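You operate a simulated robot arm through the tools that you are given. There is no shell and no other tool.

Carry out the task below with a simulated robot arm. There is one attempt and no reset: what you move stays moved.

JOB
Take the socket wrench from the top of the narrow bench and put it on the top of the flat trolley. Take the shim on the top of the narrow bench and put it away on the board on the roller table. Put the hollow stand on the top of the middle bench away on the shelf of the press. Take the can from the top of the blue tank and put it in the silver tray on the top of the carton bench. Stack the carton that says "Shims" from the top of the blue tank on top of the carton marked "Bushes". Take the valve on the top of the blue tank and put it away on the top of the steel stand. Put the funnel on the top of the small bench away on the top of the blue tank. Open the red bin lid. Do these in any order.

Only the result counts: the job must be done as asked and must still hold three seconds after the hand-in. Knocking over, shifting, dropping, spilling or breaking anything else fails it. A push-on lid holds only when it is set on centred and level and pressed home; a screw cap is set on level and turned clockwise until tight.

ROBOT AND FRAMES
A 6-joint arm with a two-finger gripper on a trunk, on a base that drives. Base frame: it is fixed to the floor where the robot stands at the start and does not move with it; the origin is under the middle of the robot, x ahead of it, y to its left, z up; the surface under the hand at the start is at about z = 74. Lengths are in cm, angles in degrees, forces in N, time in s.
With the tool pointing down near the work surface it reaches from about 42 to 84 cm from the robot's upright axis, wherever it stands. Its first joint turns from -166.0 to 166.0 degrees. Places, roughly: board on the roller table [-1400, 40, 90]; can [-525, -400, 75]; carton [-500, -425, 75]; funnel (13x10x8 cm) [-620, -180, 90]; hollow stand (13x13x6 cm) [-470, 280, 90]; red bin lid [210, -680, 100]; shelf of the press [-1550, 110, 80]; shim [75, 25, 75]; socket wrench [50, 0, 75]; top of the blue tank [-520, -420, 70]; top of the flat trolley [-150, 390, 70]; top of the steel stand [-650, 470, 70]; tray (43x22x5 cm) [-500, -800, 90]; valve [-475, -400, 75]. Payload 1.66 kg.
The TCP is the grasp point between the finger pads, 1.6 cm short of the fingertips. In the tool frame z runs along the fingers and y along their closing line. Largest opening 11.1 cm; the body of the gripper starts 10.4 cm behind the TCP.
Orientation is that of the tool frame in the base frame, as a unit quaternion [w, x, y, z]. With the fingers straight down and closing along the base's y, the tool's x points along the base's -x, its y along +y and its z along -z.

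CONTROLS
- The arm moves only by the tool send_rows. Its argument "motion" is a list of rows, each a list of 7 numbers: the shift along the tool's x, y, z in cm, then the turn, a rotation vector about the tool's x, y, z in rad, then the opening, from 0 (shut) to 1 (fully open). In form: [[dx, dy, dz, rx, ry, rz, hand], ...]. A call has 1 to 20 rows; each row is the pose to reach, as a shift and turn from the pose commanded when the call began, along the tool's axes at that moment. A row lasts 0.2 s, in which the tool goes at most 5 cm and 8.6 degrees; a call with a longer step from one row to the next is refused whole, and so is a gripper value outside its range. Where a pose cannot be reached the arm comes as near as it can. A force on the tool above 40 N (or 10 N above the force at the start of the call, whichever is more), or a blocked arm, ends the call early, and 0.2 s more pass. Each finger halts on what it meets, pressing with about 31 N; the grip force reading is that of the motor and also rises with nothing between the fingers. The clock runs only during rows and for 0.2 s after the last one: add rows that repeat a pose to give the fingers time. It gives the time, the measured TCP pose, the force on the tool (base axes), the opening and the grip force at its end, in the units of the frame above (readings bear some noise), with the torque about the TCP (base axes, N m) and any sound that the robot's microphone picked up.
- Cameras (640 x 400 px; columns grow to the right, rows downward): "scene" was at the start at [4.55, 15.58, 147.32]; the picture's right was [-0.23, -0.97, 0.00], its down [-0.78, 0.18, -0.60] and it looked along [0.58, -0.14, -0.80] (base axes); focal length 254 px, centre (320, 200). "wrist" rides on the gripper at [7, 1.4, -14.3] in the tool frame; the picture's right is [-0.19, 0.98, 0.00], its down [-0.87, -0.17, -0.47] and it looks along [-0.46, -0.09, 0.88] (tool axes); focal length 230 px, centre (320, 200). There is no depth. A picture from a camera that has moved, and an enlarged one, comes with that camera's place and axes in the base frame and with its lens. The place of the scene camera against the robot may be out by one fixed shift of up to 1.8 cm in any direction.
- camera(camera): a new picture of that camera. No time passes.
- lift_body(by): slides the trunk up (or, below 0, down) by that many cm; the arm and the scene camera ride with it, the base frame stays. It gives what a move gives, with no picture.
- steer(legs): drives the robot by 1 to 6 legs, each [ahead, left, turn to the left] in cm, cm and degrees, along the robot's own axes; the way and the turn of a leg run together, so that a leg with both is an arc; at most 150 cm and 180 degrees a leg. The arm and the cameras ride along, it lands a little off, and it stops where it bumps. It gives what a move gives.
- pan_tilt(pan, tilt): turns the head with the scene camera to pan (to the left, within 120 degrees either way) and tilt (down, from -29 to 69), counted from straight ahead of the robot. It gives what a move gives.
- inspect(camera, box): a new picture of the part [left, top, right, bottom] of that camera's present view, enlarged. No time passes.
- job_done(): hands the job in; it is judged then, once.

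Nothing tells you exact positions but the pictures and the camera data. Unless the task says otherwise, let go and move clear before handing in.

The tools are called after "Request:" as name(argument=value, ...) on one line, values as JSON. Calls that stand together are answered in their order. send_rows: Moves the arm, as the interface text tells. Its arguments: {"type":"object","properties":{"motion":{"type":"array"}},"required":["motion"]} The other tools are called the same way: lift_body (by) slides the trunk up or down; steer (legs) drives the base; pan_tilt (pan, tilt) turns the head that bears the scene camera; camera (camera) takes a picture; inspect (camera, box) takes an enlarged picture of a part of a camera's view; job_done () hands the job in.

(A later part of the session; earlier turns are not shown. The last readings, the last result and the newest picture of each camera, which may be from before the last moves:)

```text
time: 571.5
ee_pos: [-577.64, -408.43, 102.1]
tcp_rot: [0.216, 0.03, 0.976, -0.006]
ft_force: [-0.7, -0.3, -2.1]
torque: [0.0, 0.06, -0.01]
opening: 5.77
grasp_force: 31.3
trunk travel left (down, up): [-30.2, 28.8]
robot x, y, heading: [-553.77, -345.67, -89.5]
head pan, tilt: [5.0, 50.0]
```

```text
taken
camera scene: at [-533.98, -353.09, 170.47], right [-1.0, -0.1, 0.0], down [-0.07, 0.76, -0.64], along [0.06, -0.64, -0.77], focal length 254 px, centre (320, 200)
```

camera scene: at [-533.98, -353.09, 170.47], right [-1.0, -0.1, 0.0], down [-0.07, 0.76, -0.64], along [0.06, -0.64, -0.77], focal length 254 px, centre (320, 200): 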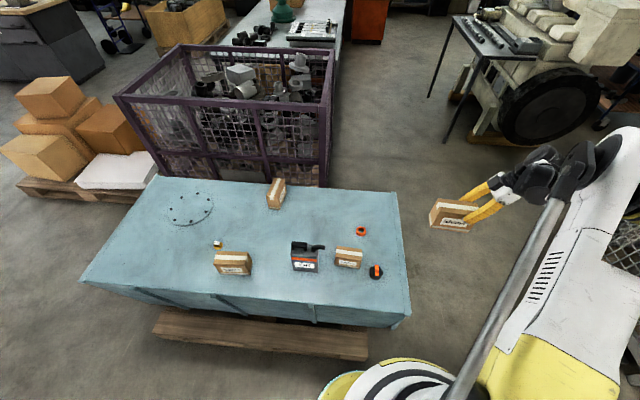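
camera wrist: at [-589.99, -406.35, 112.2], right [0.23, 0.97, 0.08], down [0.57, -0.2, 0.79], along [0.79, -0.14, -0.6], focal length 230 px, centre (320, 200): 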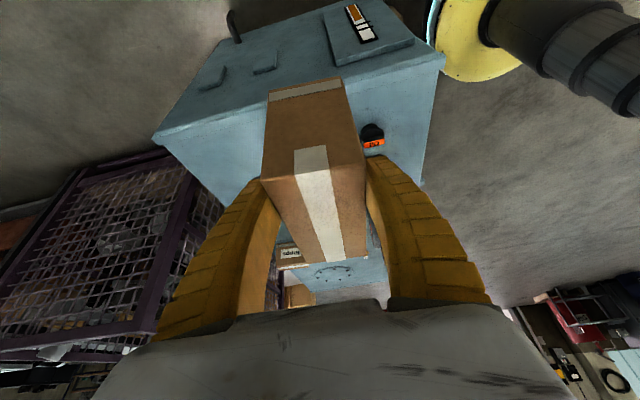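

Request:
inspect(camera="scene", box=[410, 140, 570, 250])

```text
3.64 times, centred on (490, 195) of scene
camera zoom: at [-533.98, -353.09, 170.47], right [-1.0, -0.1, 0.0], down [-0.07, 0.76, -0.64], along [0.06, -0.64, -0.77], focal length 923 px, centre (-298, 218)
```

zoom: 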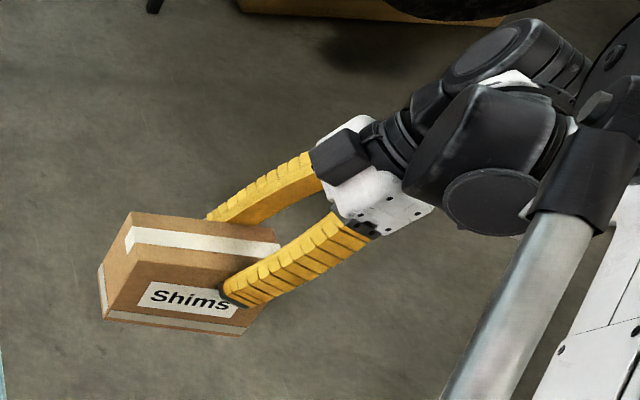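

Request:
inspect(camera="wrist", box=[220, 60, 420, 280])

```text
1.82 times, centred on (320, 170) of wrist
camera zoom: at [-589.99, -406.35, 112.2], right [0.23, 0.97, 0.08], down [0.57, -0.2, 0.79], along [0.79, -0.14, -0.6], focal length 418 px, centre (320, 254)
```

zoom: 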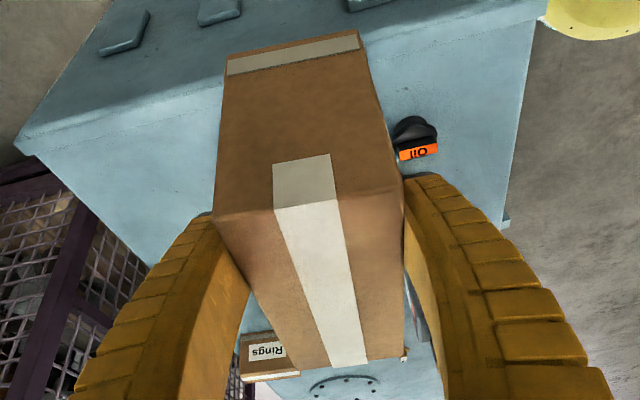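

Cross-checking the wrist and scene views, the Shims carton is about 12.7×5.8×10 cm, its bottom is 8.7 cm below the TCP, and the tank top is really at z≈66. Bushes is centred at about (−540.4, −403.7) with its top at z≈74. I'll move above it and stop a few cm short.

Request:
send_rows(motion=[[-3.9, 0.9, 1.8, 0, 0, 0, 0.2], [-7.8, 1.8, 3.6, 0, 0, 0, 0.2], [-11.6, 2.6, 5.4, 0, 0, 0, 0.2], [-15.4, 3.5, 7.2, 0, 0, 0, 0.2], [-19.3, 4.4, 9, 0, 0, 0, 0.2], [-23.2, 5.3, 10.8, 0, 0, 0, 0.2], [-27, 6.1, 12.6, 0, 0, 0, 0.2], [-30.87, 7, 14.37, 0, 0, 0, 0.2], [-29.4, 7, 17.5, 0, 0, 0, 0.2], [-27.9, 7, 20.7, 0, 0, 0, 0.2], [-26.4, 7, 24, 0, 0, 0, 0.2], [-24.92, 6.98, 27.16, 0, 0, 0, 0.2], [-24.92, 6.98, 27.16, 0, 0, 0, 0.2]])

Request:
inspect(camera="scene", box=[260, 160, 480, 300])

Request:
camera(camera="wrist")

```text
time: 574.3
ee_pos: [-543.23, -403.73, 87.99]
tcp_rot: [0.217, 0.031, 0.976, -0.007]
ft_force: [-0.2, -0.3, -2.3]
torque: [0.01, 0.06, -0.02]
opening: 5.79
grasp_force: 30.8
trunk travel left (down, up): [-30.2, 28.8]
robot x, y, heading: [-553.23, -345.58, -89.2]
head pan, tilt: [5.0, 50.0]
```

```text
2.86 times, centred on (370, 230) of scene
camera zoom: at [-533.96, -353.07, 170.48], right [-1.0, -0.1, 0.0], down [-0.07, 0.76, -0.64], along [0.06, -0.64, -0.77], focal length 725 px, centre (177, 114)
```

zoom: 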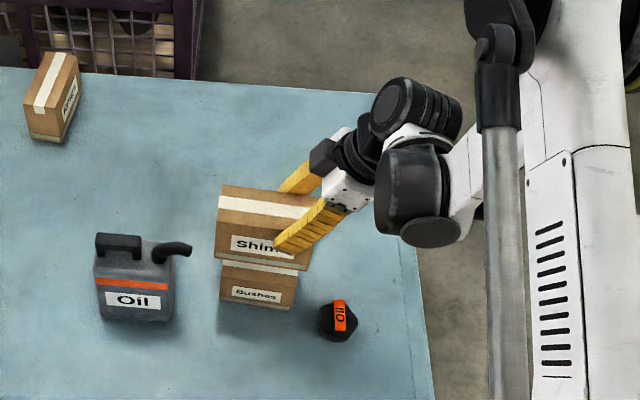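

```text
taken
camera wrist: at [-555.55, -401.66, 98.07], right [0.23, 0.97, 0.08], down [0.57, -0.21, 0.79], along [0.79, -0.14, -0.6], focal length 230 px, centre (320, 200)
```

wrist: 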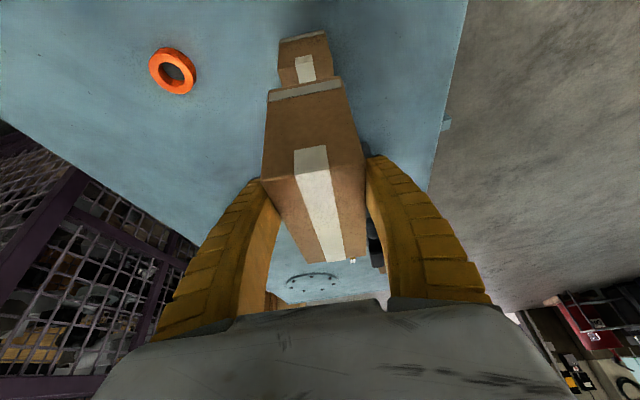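

Request:
inspect(camera="scene", box=[325, 215, 385, 275])

Request:
inspect(camera="wrist", box=[240, 20, 400, 180])

```text
6.67 times, centred on (355, 245) of scene
camera zoom: at [-533.96, -353.07, 170.48], right [-1.0, -0.1, 0.0], down [-0.07, 0.76, -0.64], along [0.06, -0.64, -0.77], focal length 1692 px, centre (87, -100)
```

zoom: 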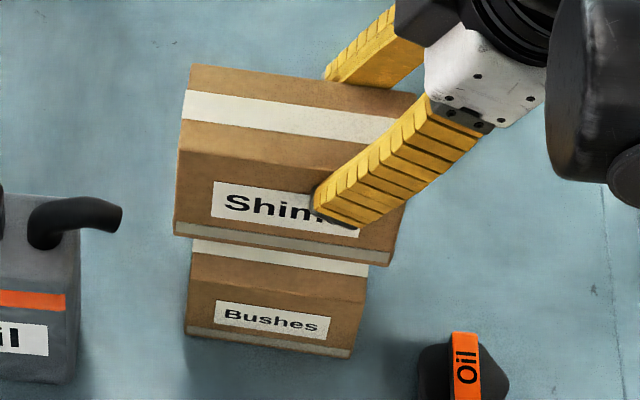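

```text
2.50 times, centred on (320, 100) of wrist
camera zoom: at [-555.55, -401.66, 98.07], right [0.23, 0.97, 0.08], down [0.57, -0.21, 0.79], along [0.79, -0.14, -0.6], focal length 575 px, centre (320, 450)
```

zoom: 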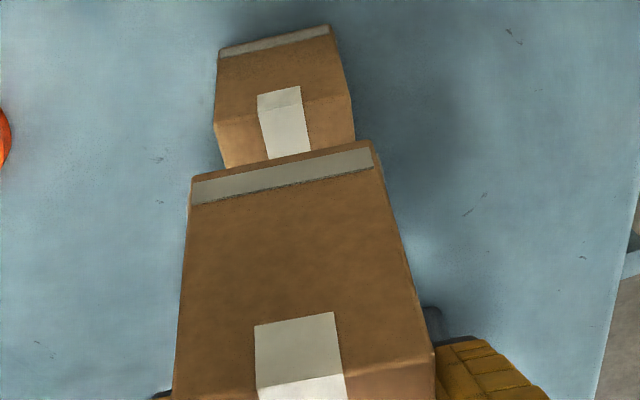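

The cartons are aligned within a few millimetres. I'll lower it onto Bushes, in small steps at the end.

Request:
send_rows(motion=[[0.63, 0, 1.36, 0, 0, 0, 0.2], [1.27, 0, 2.72, 0, 0, 0, 0.2], [1.69, 0, 3.63, 0, 0, 0, 0.2], [1.9, 0, 4.08, 0, 0, 0, 0.2], [1.9, 0, 4.08, 0, 0, 0, 0.2]])

```text
time: 575.5
ee_pos: [-543.3, -403.76, 83.49]
tcp_rot: [0.217, 0.031, 0.976, -0.006]
ft_force: [0.3, 0.6, -1.5]
torque: [-0.01, 0.05, 0.01]
opening: 5.76
grasp_force: 31.3
trunk travel left (down, up): [-30.2, 28.8]
robot x, y, heading: [-553.32, -345.96, -89.4]
head pan, tilt: [5.0, 50.0]
```

Request:
send_rows(motion=[[0.1, 0, 0.22, 0, 0, 0, 0.2], [0.2, 0, 0.44, 0, 0, 0, 0.2], [0.25, 0, 0.55, 0, 0, 0, 0.2], [0.25, 0, 0.55, 0, 0, 0, 0.2]])

Request:
inspect(camera="scene", box=[325, 215, 385, 275])

```text
time: 576.5
ee_pos: [-543.28, -403.77, 82.89]
tcp_rot: [0.216, 0.031, 0.976, -0.006]
ft_force: [-0.2, 0.6, -2.3]
torque: [-0.01, 0.06, 0.01]
opening: 5.75
grasp_force: 31.5
trunk travel left (down, up): [-30.2, 28.8]
robot x, y, heading: [-553.24, -345.89, -89.4]
head pan, tilt: [5.0, 50.0]
```

```text
6.67 times, centred on (355, 245) of scene
camera zoom: at [-533.96, -353.1, 170.47], right [-1.0, -0.1, 0.0], down [-0.07, 0.76, -0.64], along [0.06, -0.64, -0.77], focal length 1692 px, centre (87, -100)
```

zoom: 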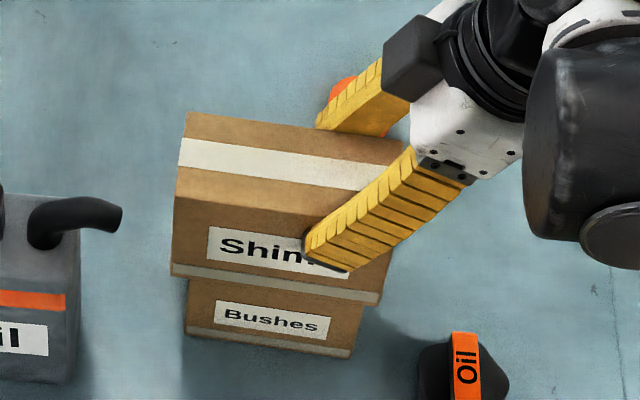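

Request:
send_rows(motion=[[0.1, 0, 0.2, 0, 0, 0, 0.2], [0.2, 0, 0.4, 0, 0, 0, 0.2], [0.2, 0, 0.4, 0, 0, 0, 0.2]])

```text
time: 577.3
ee_pos: [-543.35, -403.87, 82.75]
tcp_rot: [0.217, 0.03, 0.976, -0.006]
ft_force: [-0.4, -3.3, 27.6]
torque: [-0.08, -0.49, -0.09]
opening: 6.02
grasp_force: 30.7
trunk travel left (down, up): [-30.2, 28.8]
robot x, y, heading: [-553.13, -346.26, -89.5]
head pan, tilt: [5.0, 50.0]
```

Contact is made at TCP z≈82.75, as predicted. I'll relieve the pressure, open and withdraw along the finger axis.

Request:
send_rows(motion=[[-0.1, 0, -0.22, 0, 0, 0, 0.2], [-0.12, 0, -0.26, 0, 0, 0, 0.35], [-0.12, 0, -0.26, 0, 0, 0, 0.6], [-0.12, 0, -0.26, 0, 0, 0, 0.72], [-0.12, 0, -0.26, 0, 0, 0, 0.72], [-0.12, 0, -2.5, 0, 0, 0, 0.72], [-0.12, 0, -6, 0, 0, 0, 0.72], [-0.12, 0, -10, 0, 0, 0, 0.72], [-0.12, 0, -14, 0, 0, 0, 0.72], [-0.12, 0, -16, 0, 0, 0, 0.72]])

Request:
inspect(camera="scene", box=[260, 160, 480, 300])

```text
time: 579.5
ee_pos: [-549.88, -403.14, 97.14]
tcp_rot: [0.216, 0.032, 0.976, -0.006]
ft_force: [0.2, -0.7, 0.3]
torque: [0.01, 0.01, 0.01]
opening: 8.15
grasp_force: 0.3
trunk travel left (down, up): [-30.2, 28.8]
robot x, y, heading: [-552.87, -345.94, -89.3]
head pan, tilt: [5.0, 50.0]
```

```text
2.86 times, centred on (370, 230) of scene
camera zoom: at [-533.97, -353.05, 170.47], right [-1.0, -0.1, 0.0], down [-0.07, 0.76, -0.64], along [0.06, -0.64, -0.77], focal length 725 px, centre (177, 114)
```

zoom: 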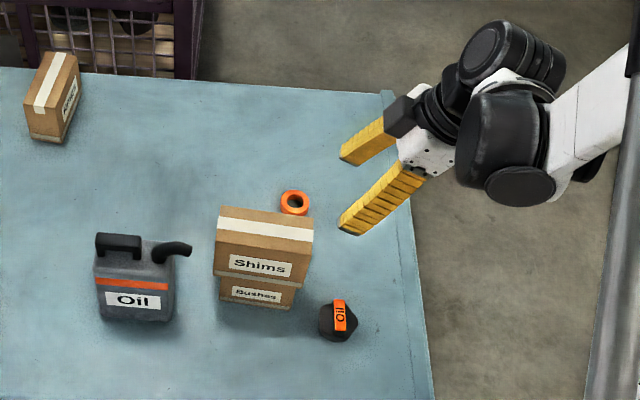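

The Shims carton is stacked squarely on Bushes. Next is the Oil can for the tray: I'll bring the tool upright above it and measure.

Request:
send_rows(motion=[[-2, 0.4, -3, 0, 0.06, 0, 0.72], [-5.5, 0.9, -4.5, 0, 0.12, 0, 0.72], [-9.5, 1.5, -4.2, 0, 0.18, 0, 0.72], [-13.5, 2.1, -3.8, 0, 0.24, 0, 0.72], [-17.5, 2.7, -3.4, 0, 0.3, 0, 0.72], [-21.5, 3.3, -3, 0, 0.36, 0, 0.72], [-25.5, 3.9, -2.6, 0, 0.42, 0, 0.72], [-29, 4.4, -2.2, 0, 0.436, 0, 0.72], [-30.9, 4.59, -2, 0, 0.436, 0, 0.72], [-30.9, 4.59, -2, 0, 0.436, 0, 0.72]])

Request:
camera(camera="wrist")

Request:
inspect(camera="scene", box=[260, 160, 480, 300])

```text
time: 581.7
ee_pos: [-522.5, -400.47, 111.63]
tcp_rot: [0.0, 0.032, 0.999, 0.0]
ft_force: [0.7, 0.3, -0.1]
torque: [-0.01, -0.02, -0.02]
opening: 8.12
grasp_force: 0.7
trunk travel left (down, up): [-30.2, 28.8]
robot x, y, heading: [-553.14, -345.54, -89.4]
head pan, tilt: [5.0, 50.0]
```

```text
taken
camera wrist: at [-529.45, -398.74, 126.08], right [0.25, 0.97, 0.0], down [0.85, -0.22, 0.47], along [0.46, -0.12, -0.88], focal length 230 px, centre (320, 200)
```

wrist: 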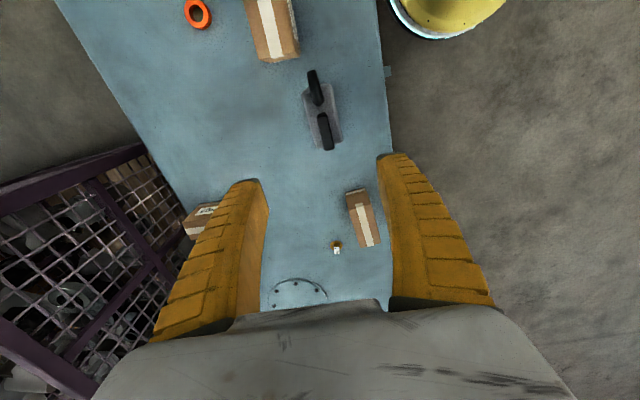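

```text
2.86 times, centred on (370, 230) of scene
camera zoom: at [-533.98, -353.08, 170.47], right [-1.0, -0.1, 0.0], down [-0.07, 0.76, -0.64], along [0.06, -0.64, -0.77], focal length 725 px, centre (177, 114)
```

zoom: 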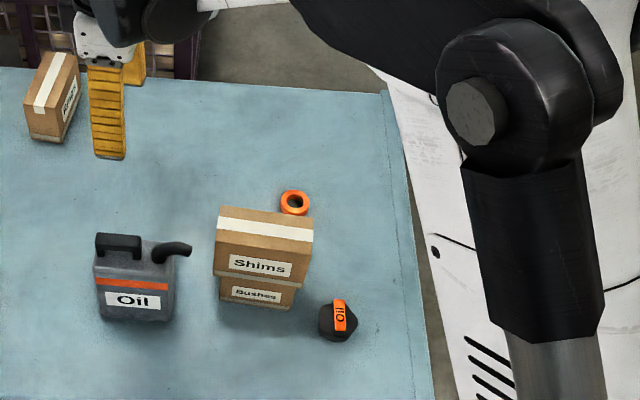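

Request:
inspect(camera="wrist", box=[280, 60, 370, 160])

```text
4.00 times, centred on (325, 110) of wrist
camera zoom: at [-529.45, -398.74, 126.08], right [0.25, 0.97, 0.0], down [0.85, -0.22, 0.47], along [0.46, -0.12, -0.88], focal length 920 px, centre (300, 560)
```

zoom: 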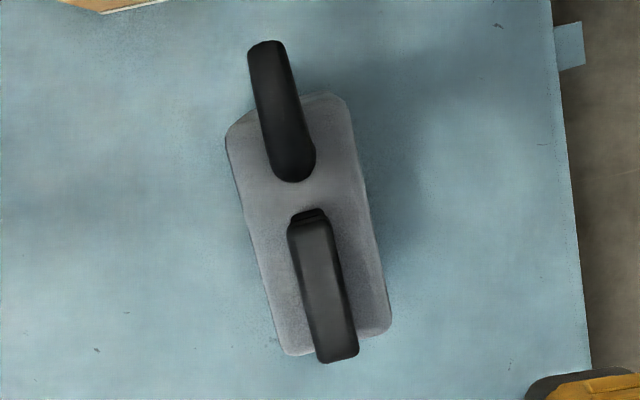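

The can body is 10×5.1 cm, centred at (−523.1, −399.8), with its handle top near z≈87. I'll grip the body from above, straddling the handle, at TCP z≈79.8.

Request:
send_rows(motion=[[0.64, 0.66, 4.5, 0, 0, 0, 0.72], [0.64, 0.66, 9, 0, 0, 0, 0.72], [0.64, 0.66, 13.5, 0, 0, 0, 0.72], [0.64, 0.66, 18, 0, 0, 0, 0.72], [0.64, 0.66, 21, 0, 0, 0, 0.72], [0.64, 0.66, 21, 0, 0, 0, 0.72]])

Request:
camera(camera="wrist")

Request:
inspect(camera="scene", box=[260, 180, 400, 290])

```text
time: 583.1
ee_pos: [-523.18, -399.63, 90.87]
tcp_rot: [-0.001, 0.033, 0.999, 0.0]
ft_force: [0.1, -0.4, -0.2]
torque: [0.01, -0.01, -0.04]
opening: 8.12
grasp_force: 0.4
trunk travel left (down, up): [-30.2, 28.8]
robot x, y, heading: [-553.03, -345.8, -89.3]
head pan, tilt: [5.0, 50.0]
```

```text
taken
camera wrist: at [-530.05, -397.85, 105.08], right [0.25, 0.97, 0.0], down [0.85, -0.22, 0.47], along [0.46, -0.12, -0.88], focal length 230 px, centre (320, 200)
```

wrist: 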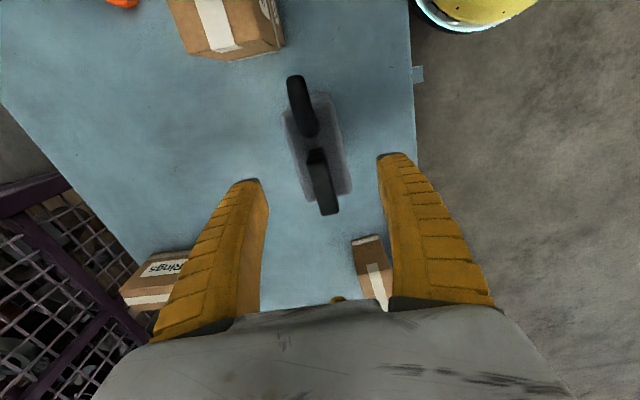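

```text
3.64 times, centred on (330, 235) of scene
camera zoom: at [-533.98, -353.06, 170.48], right [-1.0, -0.1, 0.0], down [-0.07, 0.76, -0.64], along [0.06, -0.64, -0.77], focal length 923 px, centre (284, 73)
```

zoom: 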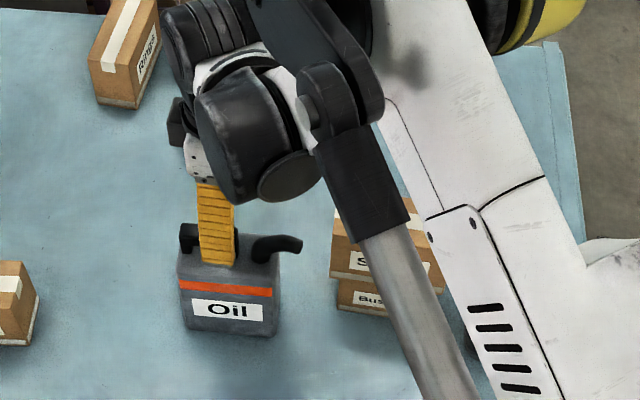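

Request:
send_rows(motion=[[0, -0.15, 3, 0, 0, 0, 0.72], [0, -0.15, 6, 0, 0, 0, 0.72], [0, -0.15, 9, 0, 0, 0, 0.72], [0, -0.15, 11, 0, 0, 0, 0.72], [0, -0.15, 11, 0, 0, 0, 0.72]])

Request:
inspect(camera="scene", box=[260, 180, 400, 290])

Request:
camera(camera="wrist")

```text
time: 584.3
ee_pos: [-523.22, -399.85, 79.78]
tcp_rot: [0.0, 0.032, 0.999, -0.001]
ft_force: [-0.5, -0.3, -0.1]
torque: [-0.03, -0.01, -0.01]
opening: 8.15
grasp_force: 0.9
trunk travel left (down, up): [-30.2, 28.8]
robot x, y, heading: [-553.14, -346.04, -89.5]
head pan, tilt: [5.0, 50.0]
```

```text
3.64 times, centred on (330, 235) of scene
camera zoom: at [-533.97, -353.06, 170.48], right [-1.0, -0.1, 0.0], down [-0.07, 0.76, -0.64], along [0.06, -0.64, -0.77], focal length 923 px, centre (284, 73)
```

zoom: 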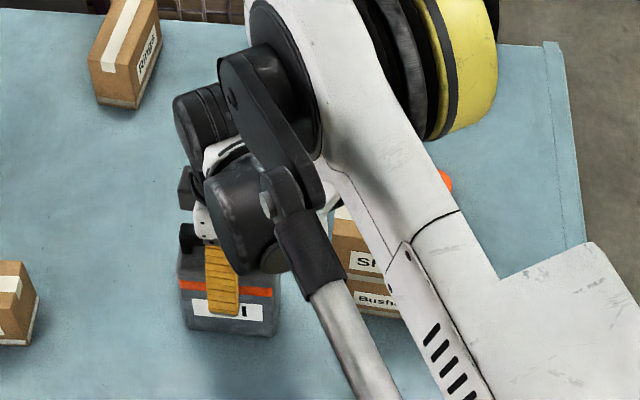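

```text
taken
camera wrist: at [-530.03, -397.93, 94.12], right [0.25, 0.97, 0.0], down [0.85, -0.22, 0.47], along [0.46, -0.12, -0.88], focal length 230 px, centre (320, 200)
```

wrist: 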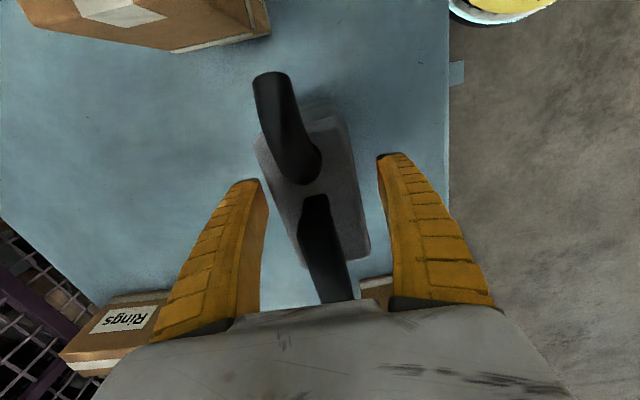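

Request:
send_rows(motion=[[0, 0, 0, 0, 0, 0, 0.5], [0, 0, 0, 0, 0, 0, 0.35], [0, 0, 0, 0, 0, 0, 0.2], [0, 0, 0, 0, 0, 0, 0.2], [0, 0, 0, 0, 0, 0, 0.2]])

Request:
lift_body(by=4)

Request:
camera(camera="wrist")

```text
time: 585.5
ee_pos: [-523.05, -399.8, 79.85]
tcp_rot: [-0.001, 0.032, 0.999, 0.0]
ft_force: [-0.5, -4.9, 5.4]
torque: [-0.2, 0.08, 0.05]
opening: 5.64
grasp_force: 30.9
trunk travel left (down, up): [-30.2, 28.8]
robot x, y, heading: [-553.34, -345.67, -89.5]
head pan, tilt: [5.0, 50.0]
```

```text
time: 586.4
ee_pos: [-523.1, -399.76, 83.76]
tcp_rot: [0.0, 0.032, 0.999, 0.0]
ft_force: [0.9, -0.1, -9.2]
torque: [0.02, 0.04, -0.04]
opening: 5.62
grasp_force: 30.6
trunk travel left (down, up): [-34.2, 24.8]
robot x, y, heading: [-553.23, -345.85, -89.2]
head pan, tilt: [5.0, 50.0]
```

```text
taken
camera wrist: at [-529.99, -398.0, 98.08], right [0.25, 0.97, 0.0], down [0.85, -0.22, 0.47], along [0.46, -0.12, -0.88], focal length 230 px, centre (320, 200)
```

wrist: 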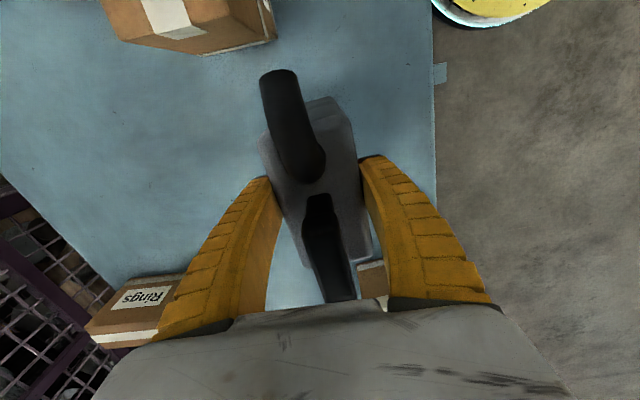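

The can is held, about 0.94 kg. I'll raise it, back off the tank and go round its west end toward the carton bench in the south.

Request:
lift_body(by=20)

Request:
steer(legs=[[-38, 0, 0], [0, -72, 0]])

Request:
pan_tilt(pan=0, tilt=22)

Request:
camera(camera="scene")

```text
time: 588.5
ee_pos: [-523.09, -399.67, 103.75]
tcp_rot: [0.0, 0.031, 1.0, 0.001]
ft_force: [-0.3, 0.1, -9.4]
torque: [0.01, 0.06, 0.01]
opening: 5.64
grasp_force: 30.8
trunk travel left (down, up): [-54.2, 4.8]
robot x, y, heading: [-553.41, -345.87, -89.2]
head pan, tilt: [5.0, 50.0]
```

```text
time: 594.5
ee_pos: [-595.85, -362.6, 103.82]
tcp_rot: [0.0, 0.027, 1.0, 0.001]
ft_force: [-1.1, -1.0, -10.3]
torque: [-0.01, 0.04, 0.0]
opening: 5.58
grasp_force: 30.7
trunk travel left (down, up): [-54.2, 4.8]
robot x, y, heading: [-626.26, -308.93, -88.9]
head pan, tilt: [5.0, 50.0]
```

```text
time: 595.4
ee_pos: [-595.72, -362.81, 103.73]
tcp_rot: [0.0, 0.027, 1.0, 0.001]
ft_force: [-0.1, -0.5, -9.7]
torque: [-0.03, 0.07, 0.03]
opening: 5.56
grasp_force: 30.7
trunk travel left (down, up): [-54.2, 4.8]
robot x, y, heading: [-626.44, -308.89, -89.0]
head pan, tilt: [0.0, 22.0]
```

```text
taken
camera scene: at [-607.71, -317.8, 198.69], right [-1.0, -0.02, 0.0], down [-0.01, 0.38, -0.93], along [0.02, -0.93, -0.38], focal length 254 px, centre (320, 200)
```

scene: 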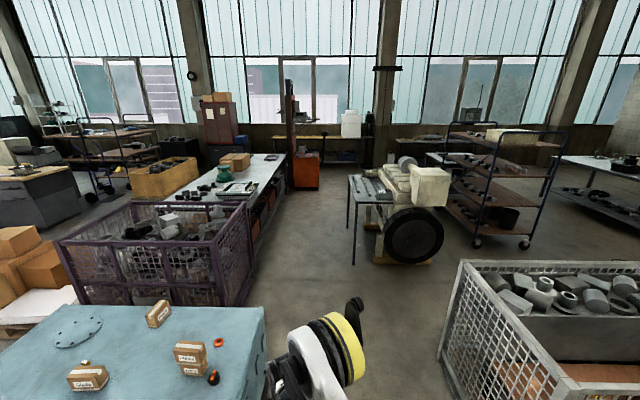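

Request:
inspect(camera="scene", box=[150, 130, 350, 260])

Request:
inspect(camera="scene", box=[200, 140, 300, 210])

```text
3.08 times, centred on (250, 195) of scene
camera zoom: at [-607.71, -317.8, 198.69], right [-1.0, -0.02, 0.0], down [-0.01, 0.38, -0.93], along [0.02, -0.93, -0.38], focal length 781 px, centre (535, 215)
```

zoom: 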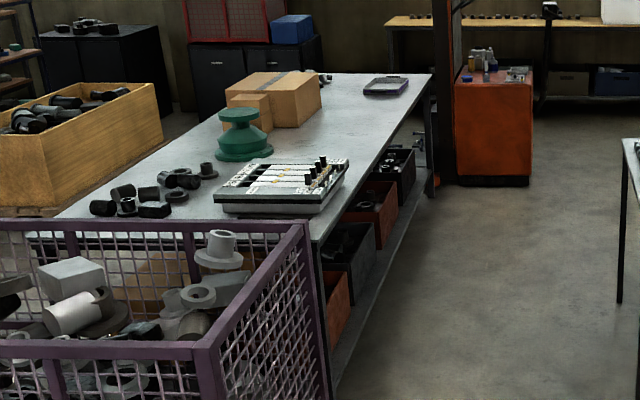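

```text
5.71 times, centred on (250, 175) of scene
camera zoom: at [-607.71, -317.8, 198.69], right [-1.0, -0.02, 0.0], down [-0.01, 0.38, -0.93], along [0.02, -0.93, -0.38], focal length 1450 px, centre (720, 343)
```

zoom: 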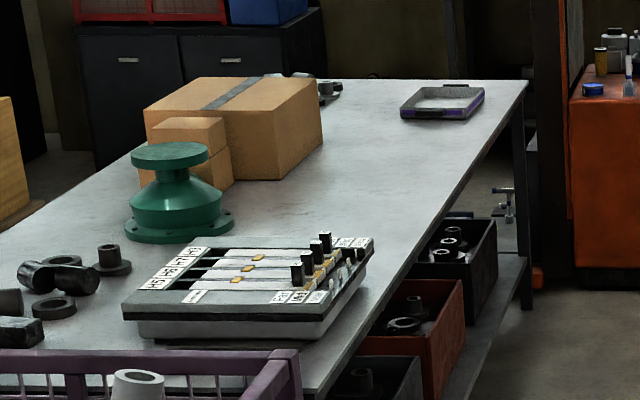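

The silver tray is at the far end of the long bench, near (−503, −802), and the lane on its west side is clear. I'll drive down the lane at x≈−600.

Request:
steer(legs=[[100, 0, -1], [0, 26, 0], [150, 0, 0]])

Request:
camera(camera="scene")

```text
time: 609.2
ee_pos: [-574.53, -617.87, 103.65]
tcp_rot: [0.0, 0.046, 0.999, 0.001]
ft_force: [0.2, -0.7, -8.8]
torque: [0.0, 0.05, -0.01]
opening: 5.54
grasp_force: 30.7
trunk travel left (down, up): [-54.2, 4.8]
robot x, y, heading: [-603.1, -563.06, -91.0]
head pan, tilt: [0.0, 22.0]
```

```text
taken
camera scene: at [-584.72, -572.52, 198.69], right [-1.0, 0.02, 0.0], down [0.01, 0.38, -0.93], along [-0.02, -0.93, -0.38], focal length 254 px, centre (320, 200)
```

scene: 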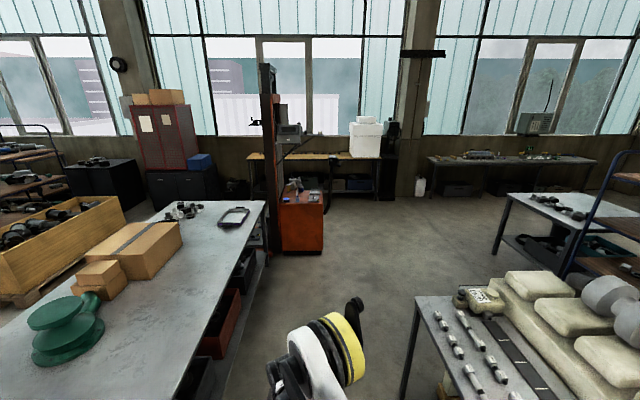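

Request:
send_rows(motion=[[0, 0, -3, 0, 0, 0, 0.2], [0, 0, -6, 0, 0, 0, 0.2], [0, 0, -9, 0, 0, 0, 0.2], [0, 0, -12, 0, 0, 0, 0.2], [0, 0, -12, 0, 0, 0, 0.2]])

Request:
steer(legs=[[150, 0, 1], [65, 0, 0], [0, 0, 90]])

Request:
pan_tilt(pan=-5, tilt=45)

Request:
camera(camera="scene")

Request:
camera(camera="wrist")

```text
time: 610.5
ee_pos: [-574.52, -618.04, 115.74]
tcp_rot: [0.0, 0.046, 0.999, 0.001]
ft_force: [0.4, -0.6, -9.6]
torque: [-0.03, 0.02, -0.03]
opening: 5.54
grasp_force: 31.5
trunk travel left (down, up): [-54.2, 4.8]
robot x, y, heading: [-603.47, -562.98, -90.8]
head pan, tilt: [0.0, 22.0]
```

```text
time: 624.9
ee_pos: [-546.5, -746.21, 115.86]
tcp_rot: [0.0, -0.692, 0.722, 0.0]
ft_force: [0.4, -0.6, -8.7]
torque: [-0.06, -0.02, -0.02]
opening: 5.54
grasp_force: 30.8
trunk travel left (down, up): [-54.2, 4.8]
robot x, y, heading: [-599.96, -777.73, 1.8]
head pan, tilt: [0.0, 22.0]
```

```text
time: 625.7
ee_pos: [-546.48, -746.12, 115.88]
tcp_rot: [0.0, -0.691, 0.723, 0.001]
ft_force: [-0.7, -0.1, -9.4]
torque: [-0.05, -0.02, 0.01]
opening: 5.53
grasp_force: 31.2
trunk travel left (down, up): [-54.2, 4.8]
robot x, y, heading: [-599.65, -777.79, 1.8]
head pan, tilt: [-5.0, 45.0]
```

```text
taken
camera scene: at [-594.87, -760.64, 195.16], right [-0.06, -1.0, 0.0], down [-0.71, 0.04, -0.71], along [0.71, -0.04, -0.71], focal length 254 px, centre (320, 200)
```

scene: 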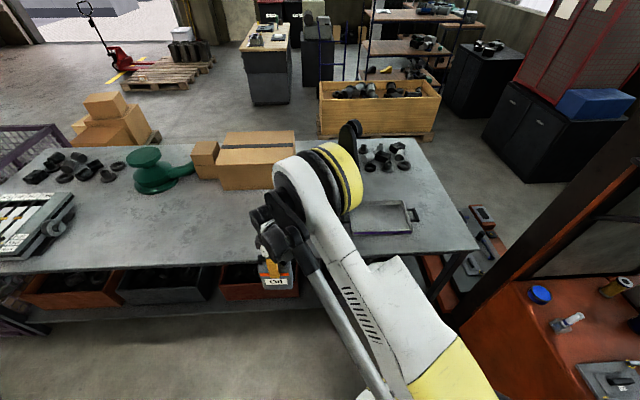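

```text
taken
camera wrist: at [-548.12, -753.11, 130.19], right [-0.97, 0.23, 0.0], down [0.2, 0.86, 0.47], along [0.11, 0.46, -0.88], focal length 230 px, centre (320, 200)
```

wrist: 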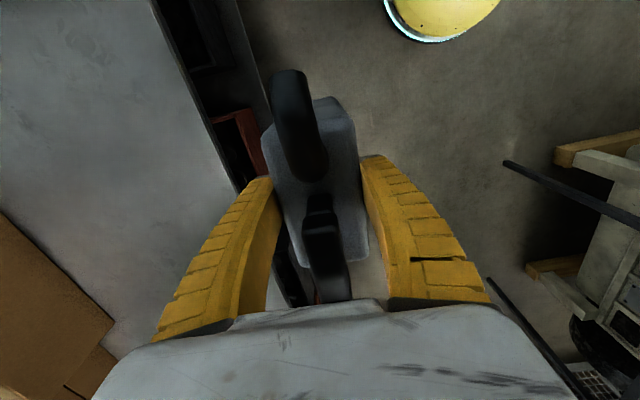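

The silver tray lies with its long side along y, centre about (−504, −795). I'll reposition so the can can be lowered straight into it.

Request:
steer(legs=[[0, -30, -1.8], [18, 0, 0]])

Request:
pan_tilt(pan=5, tilt=50)

Request:
camera(camera="scene")

Request:
camera(camera="wrist")

```text
time: 628.9
ee_pos: [-526.87, -778.0, 115.84]
tcp_rot: [-0.001, -0.68, 0.733, 0.001]
ft_force: [-0.3, -0.5, -9.0]
torque: [-0.07, -0.01, -0.03]
opening: 5.5
grasp_force: 30.9
trunk travel left (down, up): [-54.2, 4.8]
robot x, y, heading: [-581.2, -807.36, -0.1]
head pan, tilt: [-5.0, 45.0]
```

```text
time: 629.6
ee_pos: [-526.95, -777.98, 115.78]
tcp_rot: [0.0, -0.68, 0.733, 0.0]
ft_force: [-0.2, -0.3, -9.1]
torque: [-0.04, 0.01, 0.0]
opening: 5.52
grasp_force: 31.4
trunk travel left (down, up): [-54.2, 4.8]
robot x, y, heading: [-581.74, -807.74, -0.1]
head pan, tilt: [5.0, 50.0]
```

```text
taken
camera scene: at [-576.19, -789.51, 194.47], right [0.09, -1.0, 0.0], down [-0.76, -0.07, -0.64], along [0.64, 0.06, -0.77], focal length 254 px, centre (320, 200)
```

scene: 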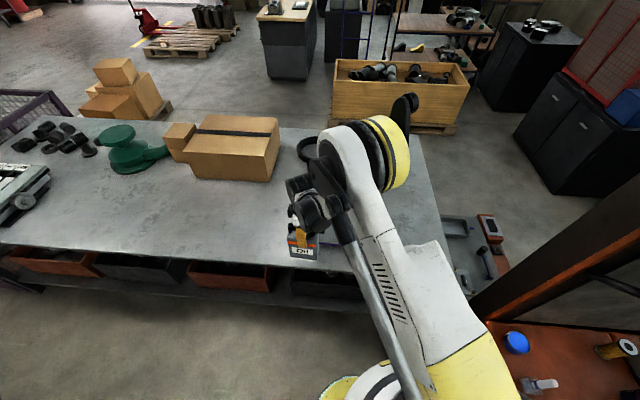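

```text
taken
camera wrist: at [-528.85, -784.83, 130.2], right [-0.96, 0.26, 0.0], down [0.23, 0.85, 0.47], along [0.12, 0.46, -0.88], focal length 230 px, centre (320, 200)
```

wrist: 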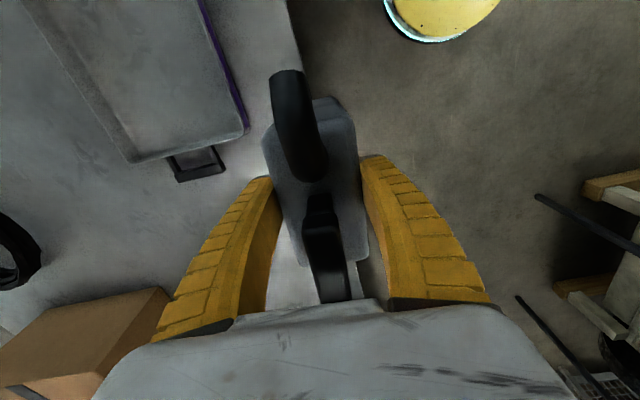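

The tray's rim is at z≈92 and spans x −515.8…−493.7 from y≈−781 southward. I'll trade trunk height for arm height, so the reach into the tray is comfortable.

Request:
send_rows(motion=[[0, 0, -4, 0, 0, 0, 0.2], [0, 0, -8, 0, 0, 0, 0.2], [0, 0, -12, 0, 0, 0, 0.2], [0, 0, -16, 0, 0, 0, 0.2], [0, 0, -20, 0, 0, 0, 0.2], [0, 0, -24, 0, 0, 0, 0.2], [0, 0, -24, 0, 0, 0, 0.2]])

```text
time: 631.2
ee_pos: [-526.74, -778.06, 139.71]
tcp_rot: [-0.001, -0.68, 0.733, 0.001]
ft_force: [0.6, -0.5, -9.5]
torque: [-0.1, 0.01, 0.0]
opening: 5.54
grasp_force: 30.7
trunk travel left (down, up): [-54.2, 4.8]
robot x, y, heading: [-581.15, -807.62, 0.1]
head pan, tilt: [5.0, 50.0]
```

Request:
lift_body(by=-25)

Request:
camera(camera="wrist")

Request:
camera(camera="scene")

```text
time: 633.8
ee_pos: [-526.81, -777.97, 114.66]
tcp_rot: [-0.001, -0.68, 0.733, 0.001]
ft_force: [0.5, 0.5, -9.6]
torque: [-0.01, -0.03, 0.0]
opening: 5.53
grasp_force: 30.8
trunk travel left (down, up): [-29.2, 29.8]
robot x, y, heading: [-581.21, -807.6, 0.1]
head pan, tilt: [5.0, 50.0]
```

```text
taken
camera wrist: at [-528.78, -784.89, 129.12], right [-0.96, 0.26, 0.0], down [0.23, 0.85, 0.47], along [0.12, 0.46, -0.88], focal length 230 px, centre (320, 200)
```

wrist: 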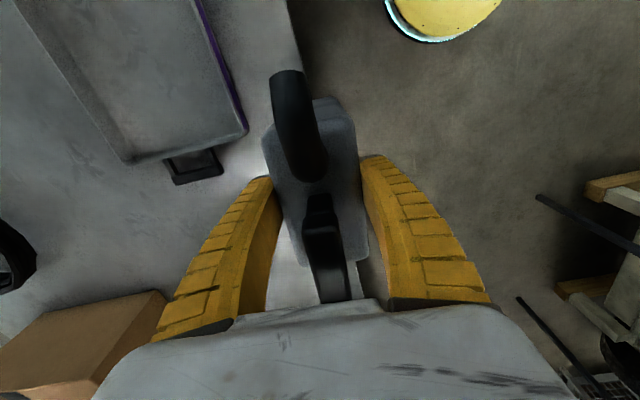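

```text
taken
camera scene: at [-576.17, -789.51, 169.47], right [0.09, -1.0, 0.0], down [-0.76, -0.07, -0.64], along [0.64, 0.06, -0.77], focal length 254 px, centre (320, 200)
```

scene: 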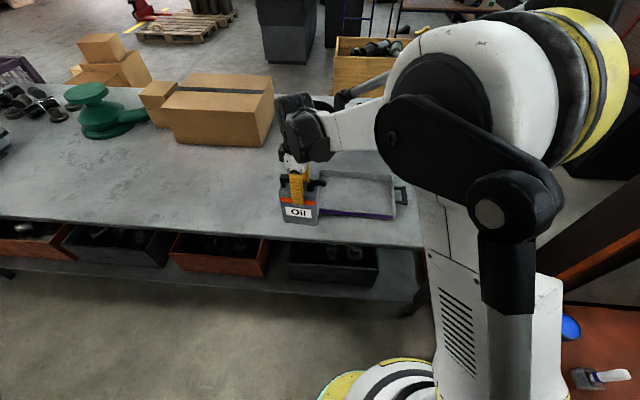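

Request:
send_rows(motion=[[2.5, -3.3, 0, 0, 0, 0, 0.2], [5, -6.7, 0, 0, 0, 0, 0.2], [7.5, -10, 0, 0, 0, 0, 0.2], [10, -13.3, 0, 0, 0, 0, 0.2], [12.5, -16.7, 0, 0, 0, 0, 0.2], [15, -20, 0, 0, 0, 0, 0.2], [17.3, -23.35, 0, 0, 0, 0, 0.2], [17.3, -23.35, 0, 0, 0, 0, 0.2]])

Request:
camera(camera="wrist")

Request:
camera(camera="scene")

```text
time: 635.6
ee_pos: [-504.73, -796.83, 114.67]
tcp_rot: [-0.001, -0.681, 0.732, 0.001]
ft_force: [-1.2, -0.6, -9.1]
torque: [-0.07, 0.0, 0.0]
opening: 5.53
grasp_force: 31.0
trunk travel left (down, up): [-29.2, 29.8]
robot x, y, heading: [-581.33, -807.45, 0.0]
head pan, tilt: [5.0, 50.0]
```

```text
taken
camera wrist: at [-506.65, -803.68, 129.08], right [-0.97, 0.26, 0.0], down [0.23, 0.85, 0.47], along [0.12, 0.46, -0.88], focal length 230 px, centre (320, 200)
```

wrist: 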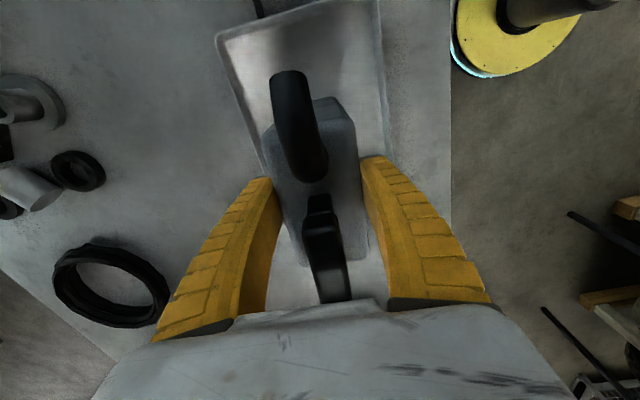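

```text
taken
camera scene: at [-576.24, -789.48, 169.47], right [0.09, -1.0, 0.0], down [-0.76, -0.07, -0.64], along [0.64, 0.06, -0.77], focal length 254 px, centre (320, 200)
```

scene: 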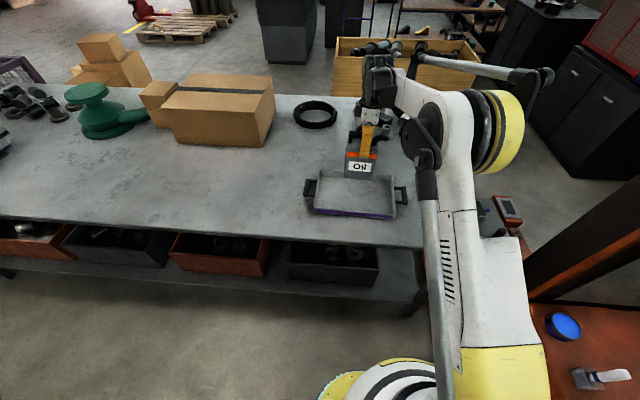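

Request:
inspect(camera="scene", box=[290, 130, 430, 230])

Request:
inspect(camera="wrist", box=[200, 0, 460, 200])

```text
4.00 times, centred on (360, 180) of scene
camera zoom: at [-576.24, -789.48, 169.47], right [0.09, -1.0, 0.0], down [-0.76, -0.07, -0.64], along [0.64, 0.06, -0.77], focal length 1015 px, centre (160, 280)
```

zoom: 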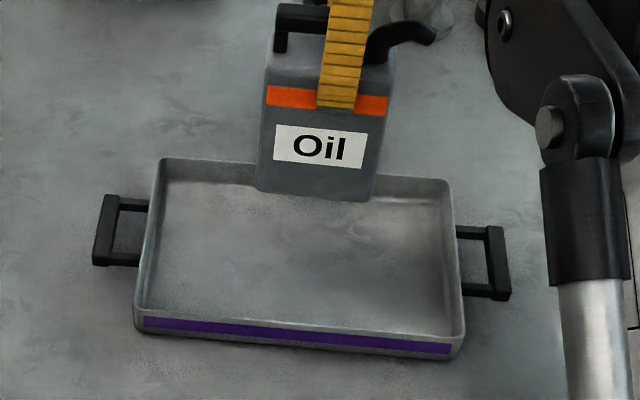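

```text
2.00 times, centred on (330, 100) of wrist
camera zoom: at [-506.65, -803.68, 129.08], right [-0.97, 0.26, 0.0], down [0.23, 0.85, 0.47], along [0.12, 0.46, -0.88], focal length 460 px, centre (300, 400)
```

zoom: 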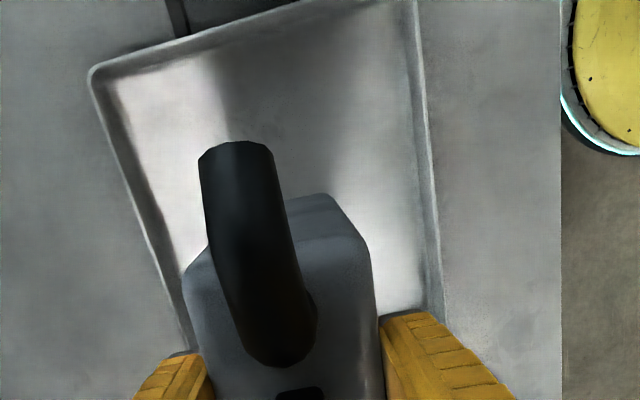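

The can is centred over the tray, so I'll lower it in.

Request:
send_rows(motion=[[0, 0, 3, 0, 0, 0, 0.2], [0, 0, 6, 0, 0, 0, 0.2], [0, 0, 9, 0, 0, 0, 0.2], [0, 0, 11, 0, 0, 0, 0.2], [0, 0, 11, 0, 0, 0, 0.2]])

Request:
inspect(camera="scene", box=[290, 130, 430, 230])

```text
time: 636.8
ee_pos: [-504.69, -797.04, 103.76]
tcp_rot: [-0.001, -0.68, 0.733, 0.0]
ft_force: [-0.5, -0.5, -9.5]
torque: [-0.02, 0.0, 0.0]
opening: 5.54
grasp_force: 30.8
trunk travel left (down, up): [-29.2, 29.8]
robot x, y, heading: [-581.28, -807.4, -0.1]
head pan, tilt: [5.0, 50.0]
```

```text
4.00 times, centred on (360, 180) of scene
camera zoom: at [-576.16, -789.54, 169.47], right [0.09, -1.0, 0.0], down [-0.76, -0.07, -0.64], along [0.64, 0.06, -0.77], focal length 1015 px, centre (160, 280)
```

zoom: 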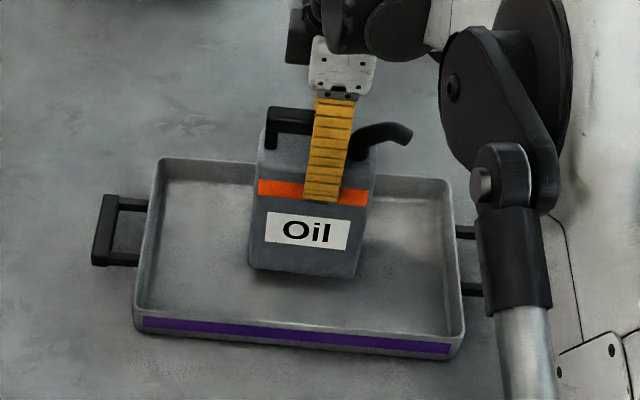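

Request:
send_rows(motion=[[0, 0, 0.5, 0, 0, 0, 0.2], [0, 0, 1.0, 0, 0, 0, 0.2], [0, 0, 1.4, 0, 0, 0, 0.2], [0, 0, 1.4, 0, 0, 0, 0.2]])

```text
time: 637.8
ee_pos: [-504.79, -797.14, 102.35]
tcp_rot: [0.0, -0.68, 0.734, 0.001]
ft_force: [1.1, 1.0, -5.6]
torque: [0.23, -0.05, -0.04]
opening: 5.54
grasp_force: 30.9
trunk travel left (down, up): [-29.2, 29.8]
robot x, y, heading: [-581.37, -807.61, -0.1]
head pan, tilt: [5.0, 50.0]
```

Request:
send_rows(motion=[[0, 0, 0.15, 0, 0, 0, 0.2], [0, 0, 0.3, 0, 0, 0, 0.2], [0, 0, 0.3, 0, 0, 0, 0.2]])

```text
time: 638.6
ee_pos: [-504.98, -797.2, 102.36]
tcp_rot: [0.0, -0.68, 0.733, -0.001]
ft_force: [6.0, -2.9, 22.2]
torque: [-0.09, -0.25, -0.07]
opening: 5.77
grasp_force: 30.7
trunk travel left (down, up): [-29.2, 29.8]
robot x, y, heading: [-581.38, -807.45, -0.2]
head pan, tilt: [5.0, 50.0]
```

The can has firm contact with the tray floor. I'll relax, open and rise.

Request:
send_rows(motion=[[0, 0, -0.3, 0, 0, 0, 0.2], [0, 0, -0.3, 0, 0, 0, 0.4], [0, 0, -0.3, 0, 0, 0, 0.6], [0, 0, -0.3, 0, 0, 0, 0.75], [0, 0, -0.3, 0, 0, 0, 0.75], [0, 0, -3, 0, 0, 0, 0.75], [0, 0, -7, 0, 0, 0, 0.75], [0, 0, -12, 0, 0, 0, 0.75], [0, 0, -16, 0, 0, 0, 0.75], [0, 0, -20, 0, 0, 0, 0.75]])

Request:
inspect(camera="scene", box=[290, 130, 430, 230])

```text
time: 640.8
ee_pos: [-505.02, -796.83, 121.99]
tcp_rot: [0.0, -0.68, 0.733, 0.0]
ft_force: [0.7, 0.0, 0.4]
torque: [0.02, -0.02, 0.01]
opening: 8.46
grasp_force: 0.8
trunk travel left (down, up): [-29.2, 29.8]
robot x, y, heading: [-581.17, -807.56, -0.1]
head pan, tilt: [5.0, 50.0]
```

```text
4.00 times, centred on (360, 180) of scene
camera zoom: at [-576.31, -789.57, 169.48], right [0.09, -1.0, 0.0], down [-0.76, -0.07, -0.64], along [0.64, 0.06, -0.77], focal length 1015 px, centre (160, 280)
```

zoom: 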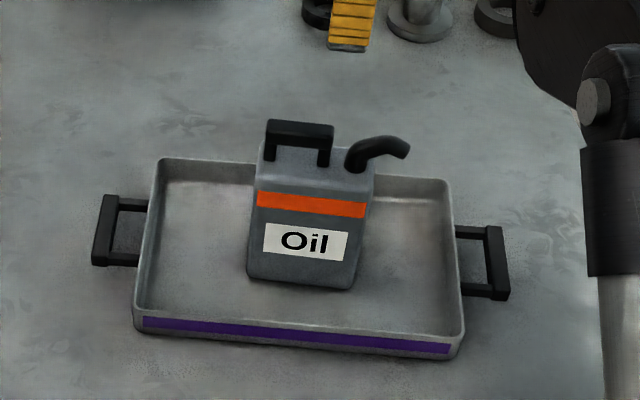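

The can is in the tray. I'll retract the arm and drive back up the lane, then east to the bins.

Request:
send_rows(motion=[[-0.7, 2.4, -1, 0, 0, 0.13, 0.5], [-1.4, 4.8, -2, 0, 0, 0.26, 0.3], [-2.1, 7.2, -3, 0, 0, 0.39, 0.3], [-2.8, 9.6, -3, 0, 0, 0.52, 0.3], [-3.5, 12, -3, 0, 0, 0.65, 0.3], [-4.2, 14.4, -3, 0, 0, 0.78, 0.3], [-4.9, 16.8, -3, 0, 0, 0.91, 0.3], [-5.6, 19.2, -3, 0, 0, 1.04, 0.3], [-6.3, 21.6, -3, 0, 0, 1.17, 0.3], [-7, 24, -3, 0, 0, 1.3, 0.3], [-7.5, 26, -3, 0, 0, 1.43, 0.3], [-7.9, 27.7, -3, 0, 0, 1.5, 0.3], [-7.9, 27.7, -3, 0, 0, 1.5, 0.3]])

Request:
steer(legs=[[-20, 0, 0], [0, 0, 90]])

Request:
pan_tilt(pan=0, tilt=20)

Request:
camera(camera="scene")

```text
time: 643.6
ee_pos: [-531.93, -787.19, 125.21]
tcp_rot: [0.0, 0.003, 1.0, 0.001]
ft_force: [0.0, 0.1, -0.1]
torque: [0.02, 0.02, -0.01]
opening: 3.6
grasp_force: 1.8
trunk travel left (down, up): [-29.2, 29.8]
robot x, y, heading: [-581.37, -807.63, 0.1]
head pan, tilt: [5.0, 50.0]
```

```text
time: 649.0
ee_pos: [-621.16, -758.11, 125.3]
tcp_rot: [0.001, -0.706, 0.709, 0.0]
ft_force: [0.3, -0.4, -0.5]
torque: [0.01, -0.01, -0.03]
opening: 3.58
grasp_force: 1.5
trunk travel left (down, up): [-29.2, 29.8]
robot x, y, heading: [-600.7, -807.45, 89.8]
head pan, tilt: [5.0, 50.0]
```

```text
time: 649.9
ee_pos: [-621.14, -758.05, 125.35]
tcp_rot: [0.001, -0.705, 0.709, -0.001]
ft_force: [-0.7, 0.5, 0.2]
torque: [0.02, -0.01, -0.02]
opening: 3.57
grasp_force: 1.5
trunk travel left (down, up): [-29.2, 29.8]
robot x, y, heading: [-600.9, -807.45, 89.8]
head pan, tilt: [0.0, 20.0]
```

```text
taken
camera scene: at [-620.39, -801.91, 174.02], right [1.0, 0.0, 0.0], down [0.0, -0.34, -0.94], along [0.0, 0.94, -0.34], focal length 254 px, centre (320, 200)
```

scene: 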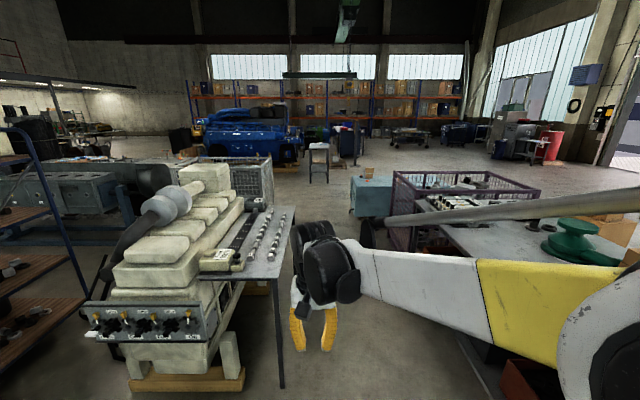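

Request:
steer(legs=[[150, 0, 0], [150, 0, 0], [150, 0, 0], [35, 0, 0], [0, 0, -90]])

Request:
camera(camera="scene")

```text
time: 677.3
ee_pos: [-557.61, -298.71, 125.32]
tcp_rot: [0.0, -0.002, 1.0, 0.0]
ft_force: [-0.3, 0.5, 0.0]
torque: [-0.01, -0.03, 0.0]
opening: 3.61
grasp_force: 1.6
trunk travel left (down, up): [-29.2, 29.8]
robot x, y, heading: [-606.92, -319.66, 0.5]
head pan, tilt: [0.0, 20.0]
```

```text
taken
camera scene: at [-600.22, -302.21, 174.03], right [0.01, -1.0, 0.0], down [-0.34, 0.0, -0.94], along [0.94, 0.01, -0.34], focal length 254 px, centre (320, 200)
```

scene: 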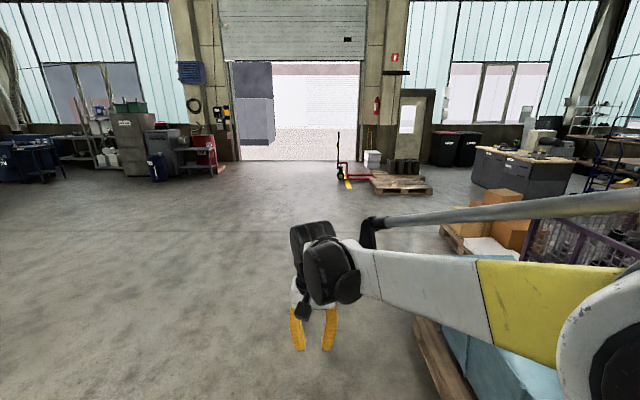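

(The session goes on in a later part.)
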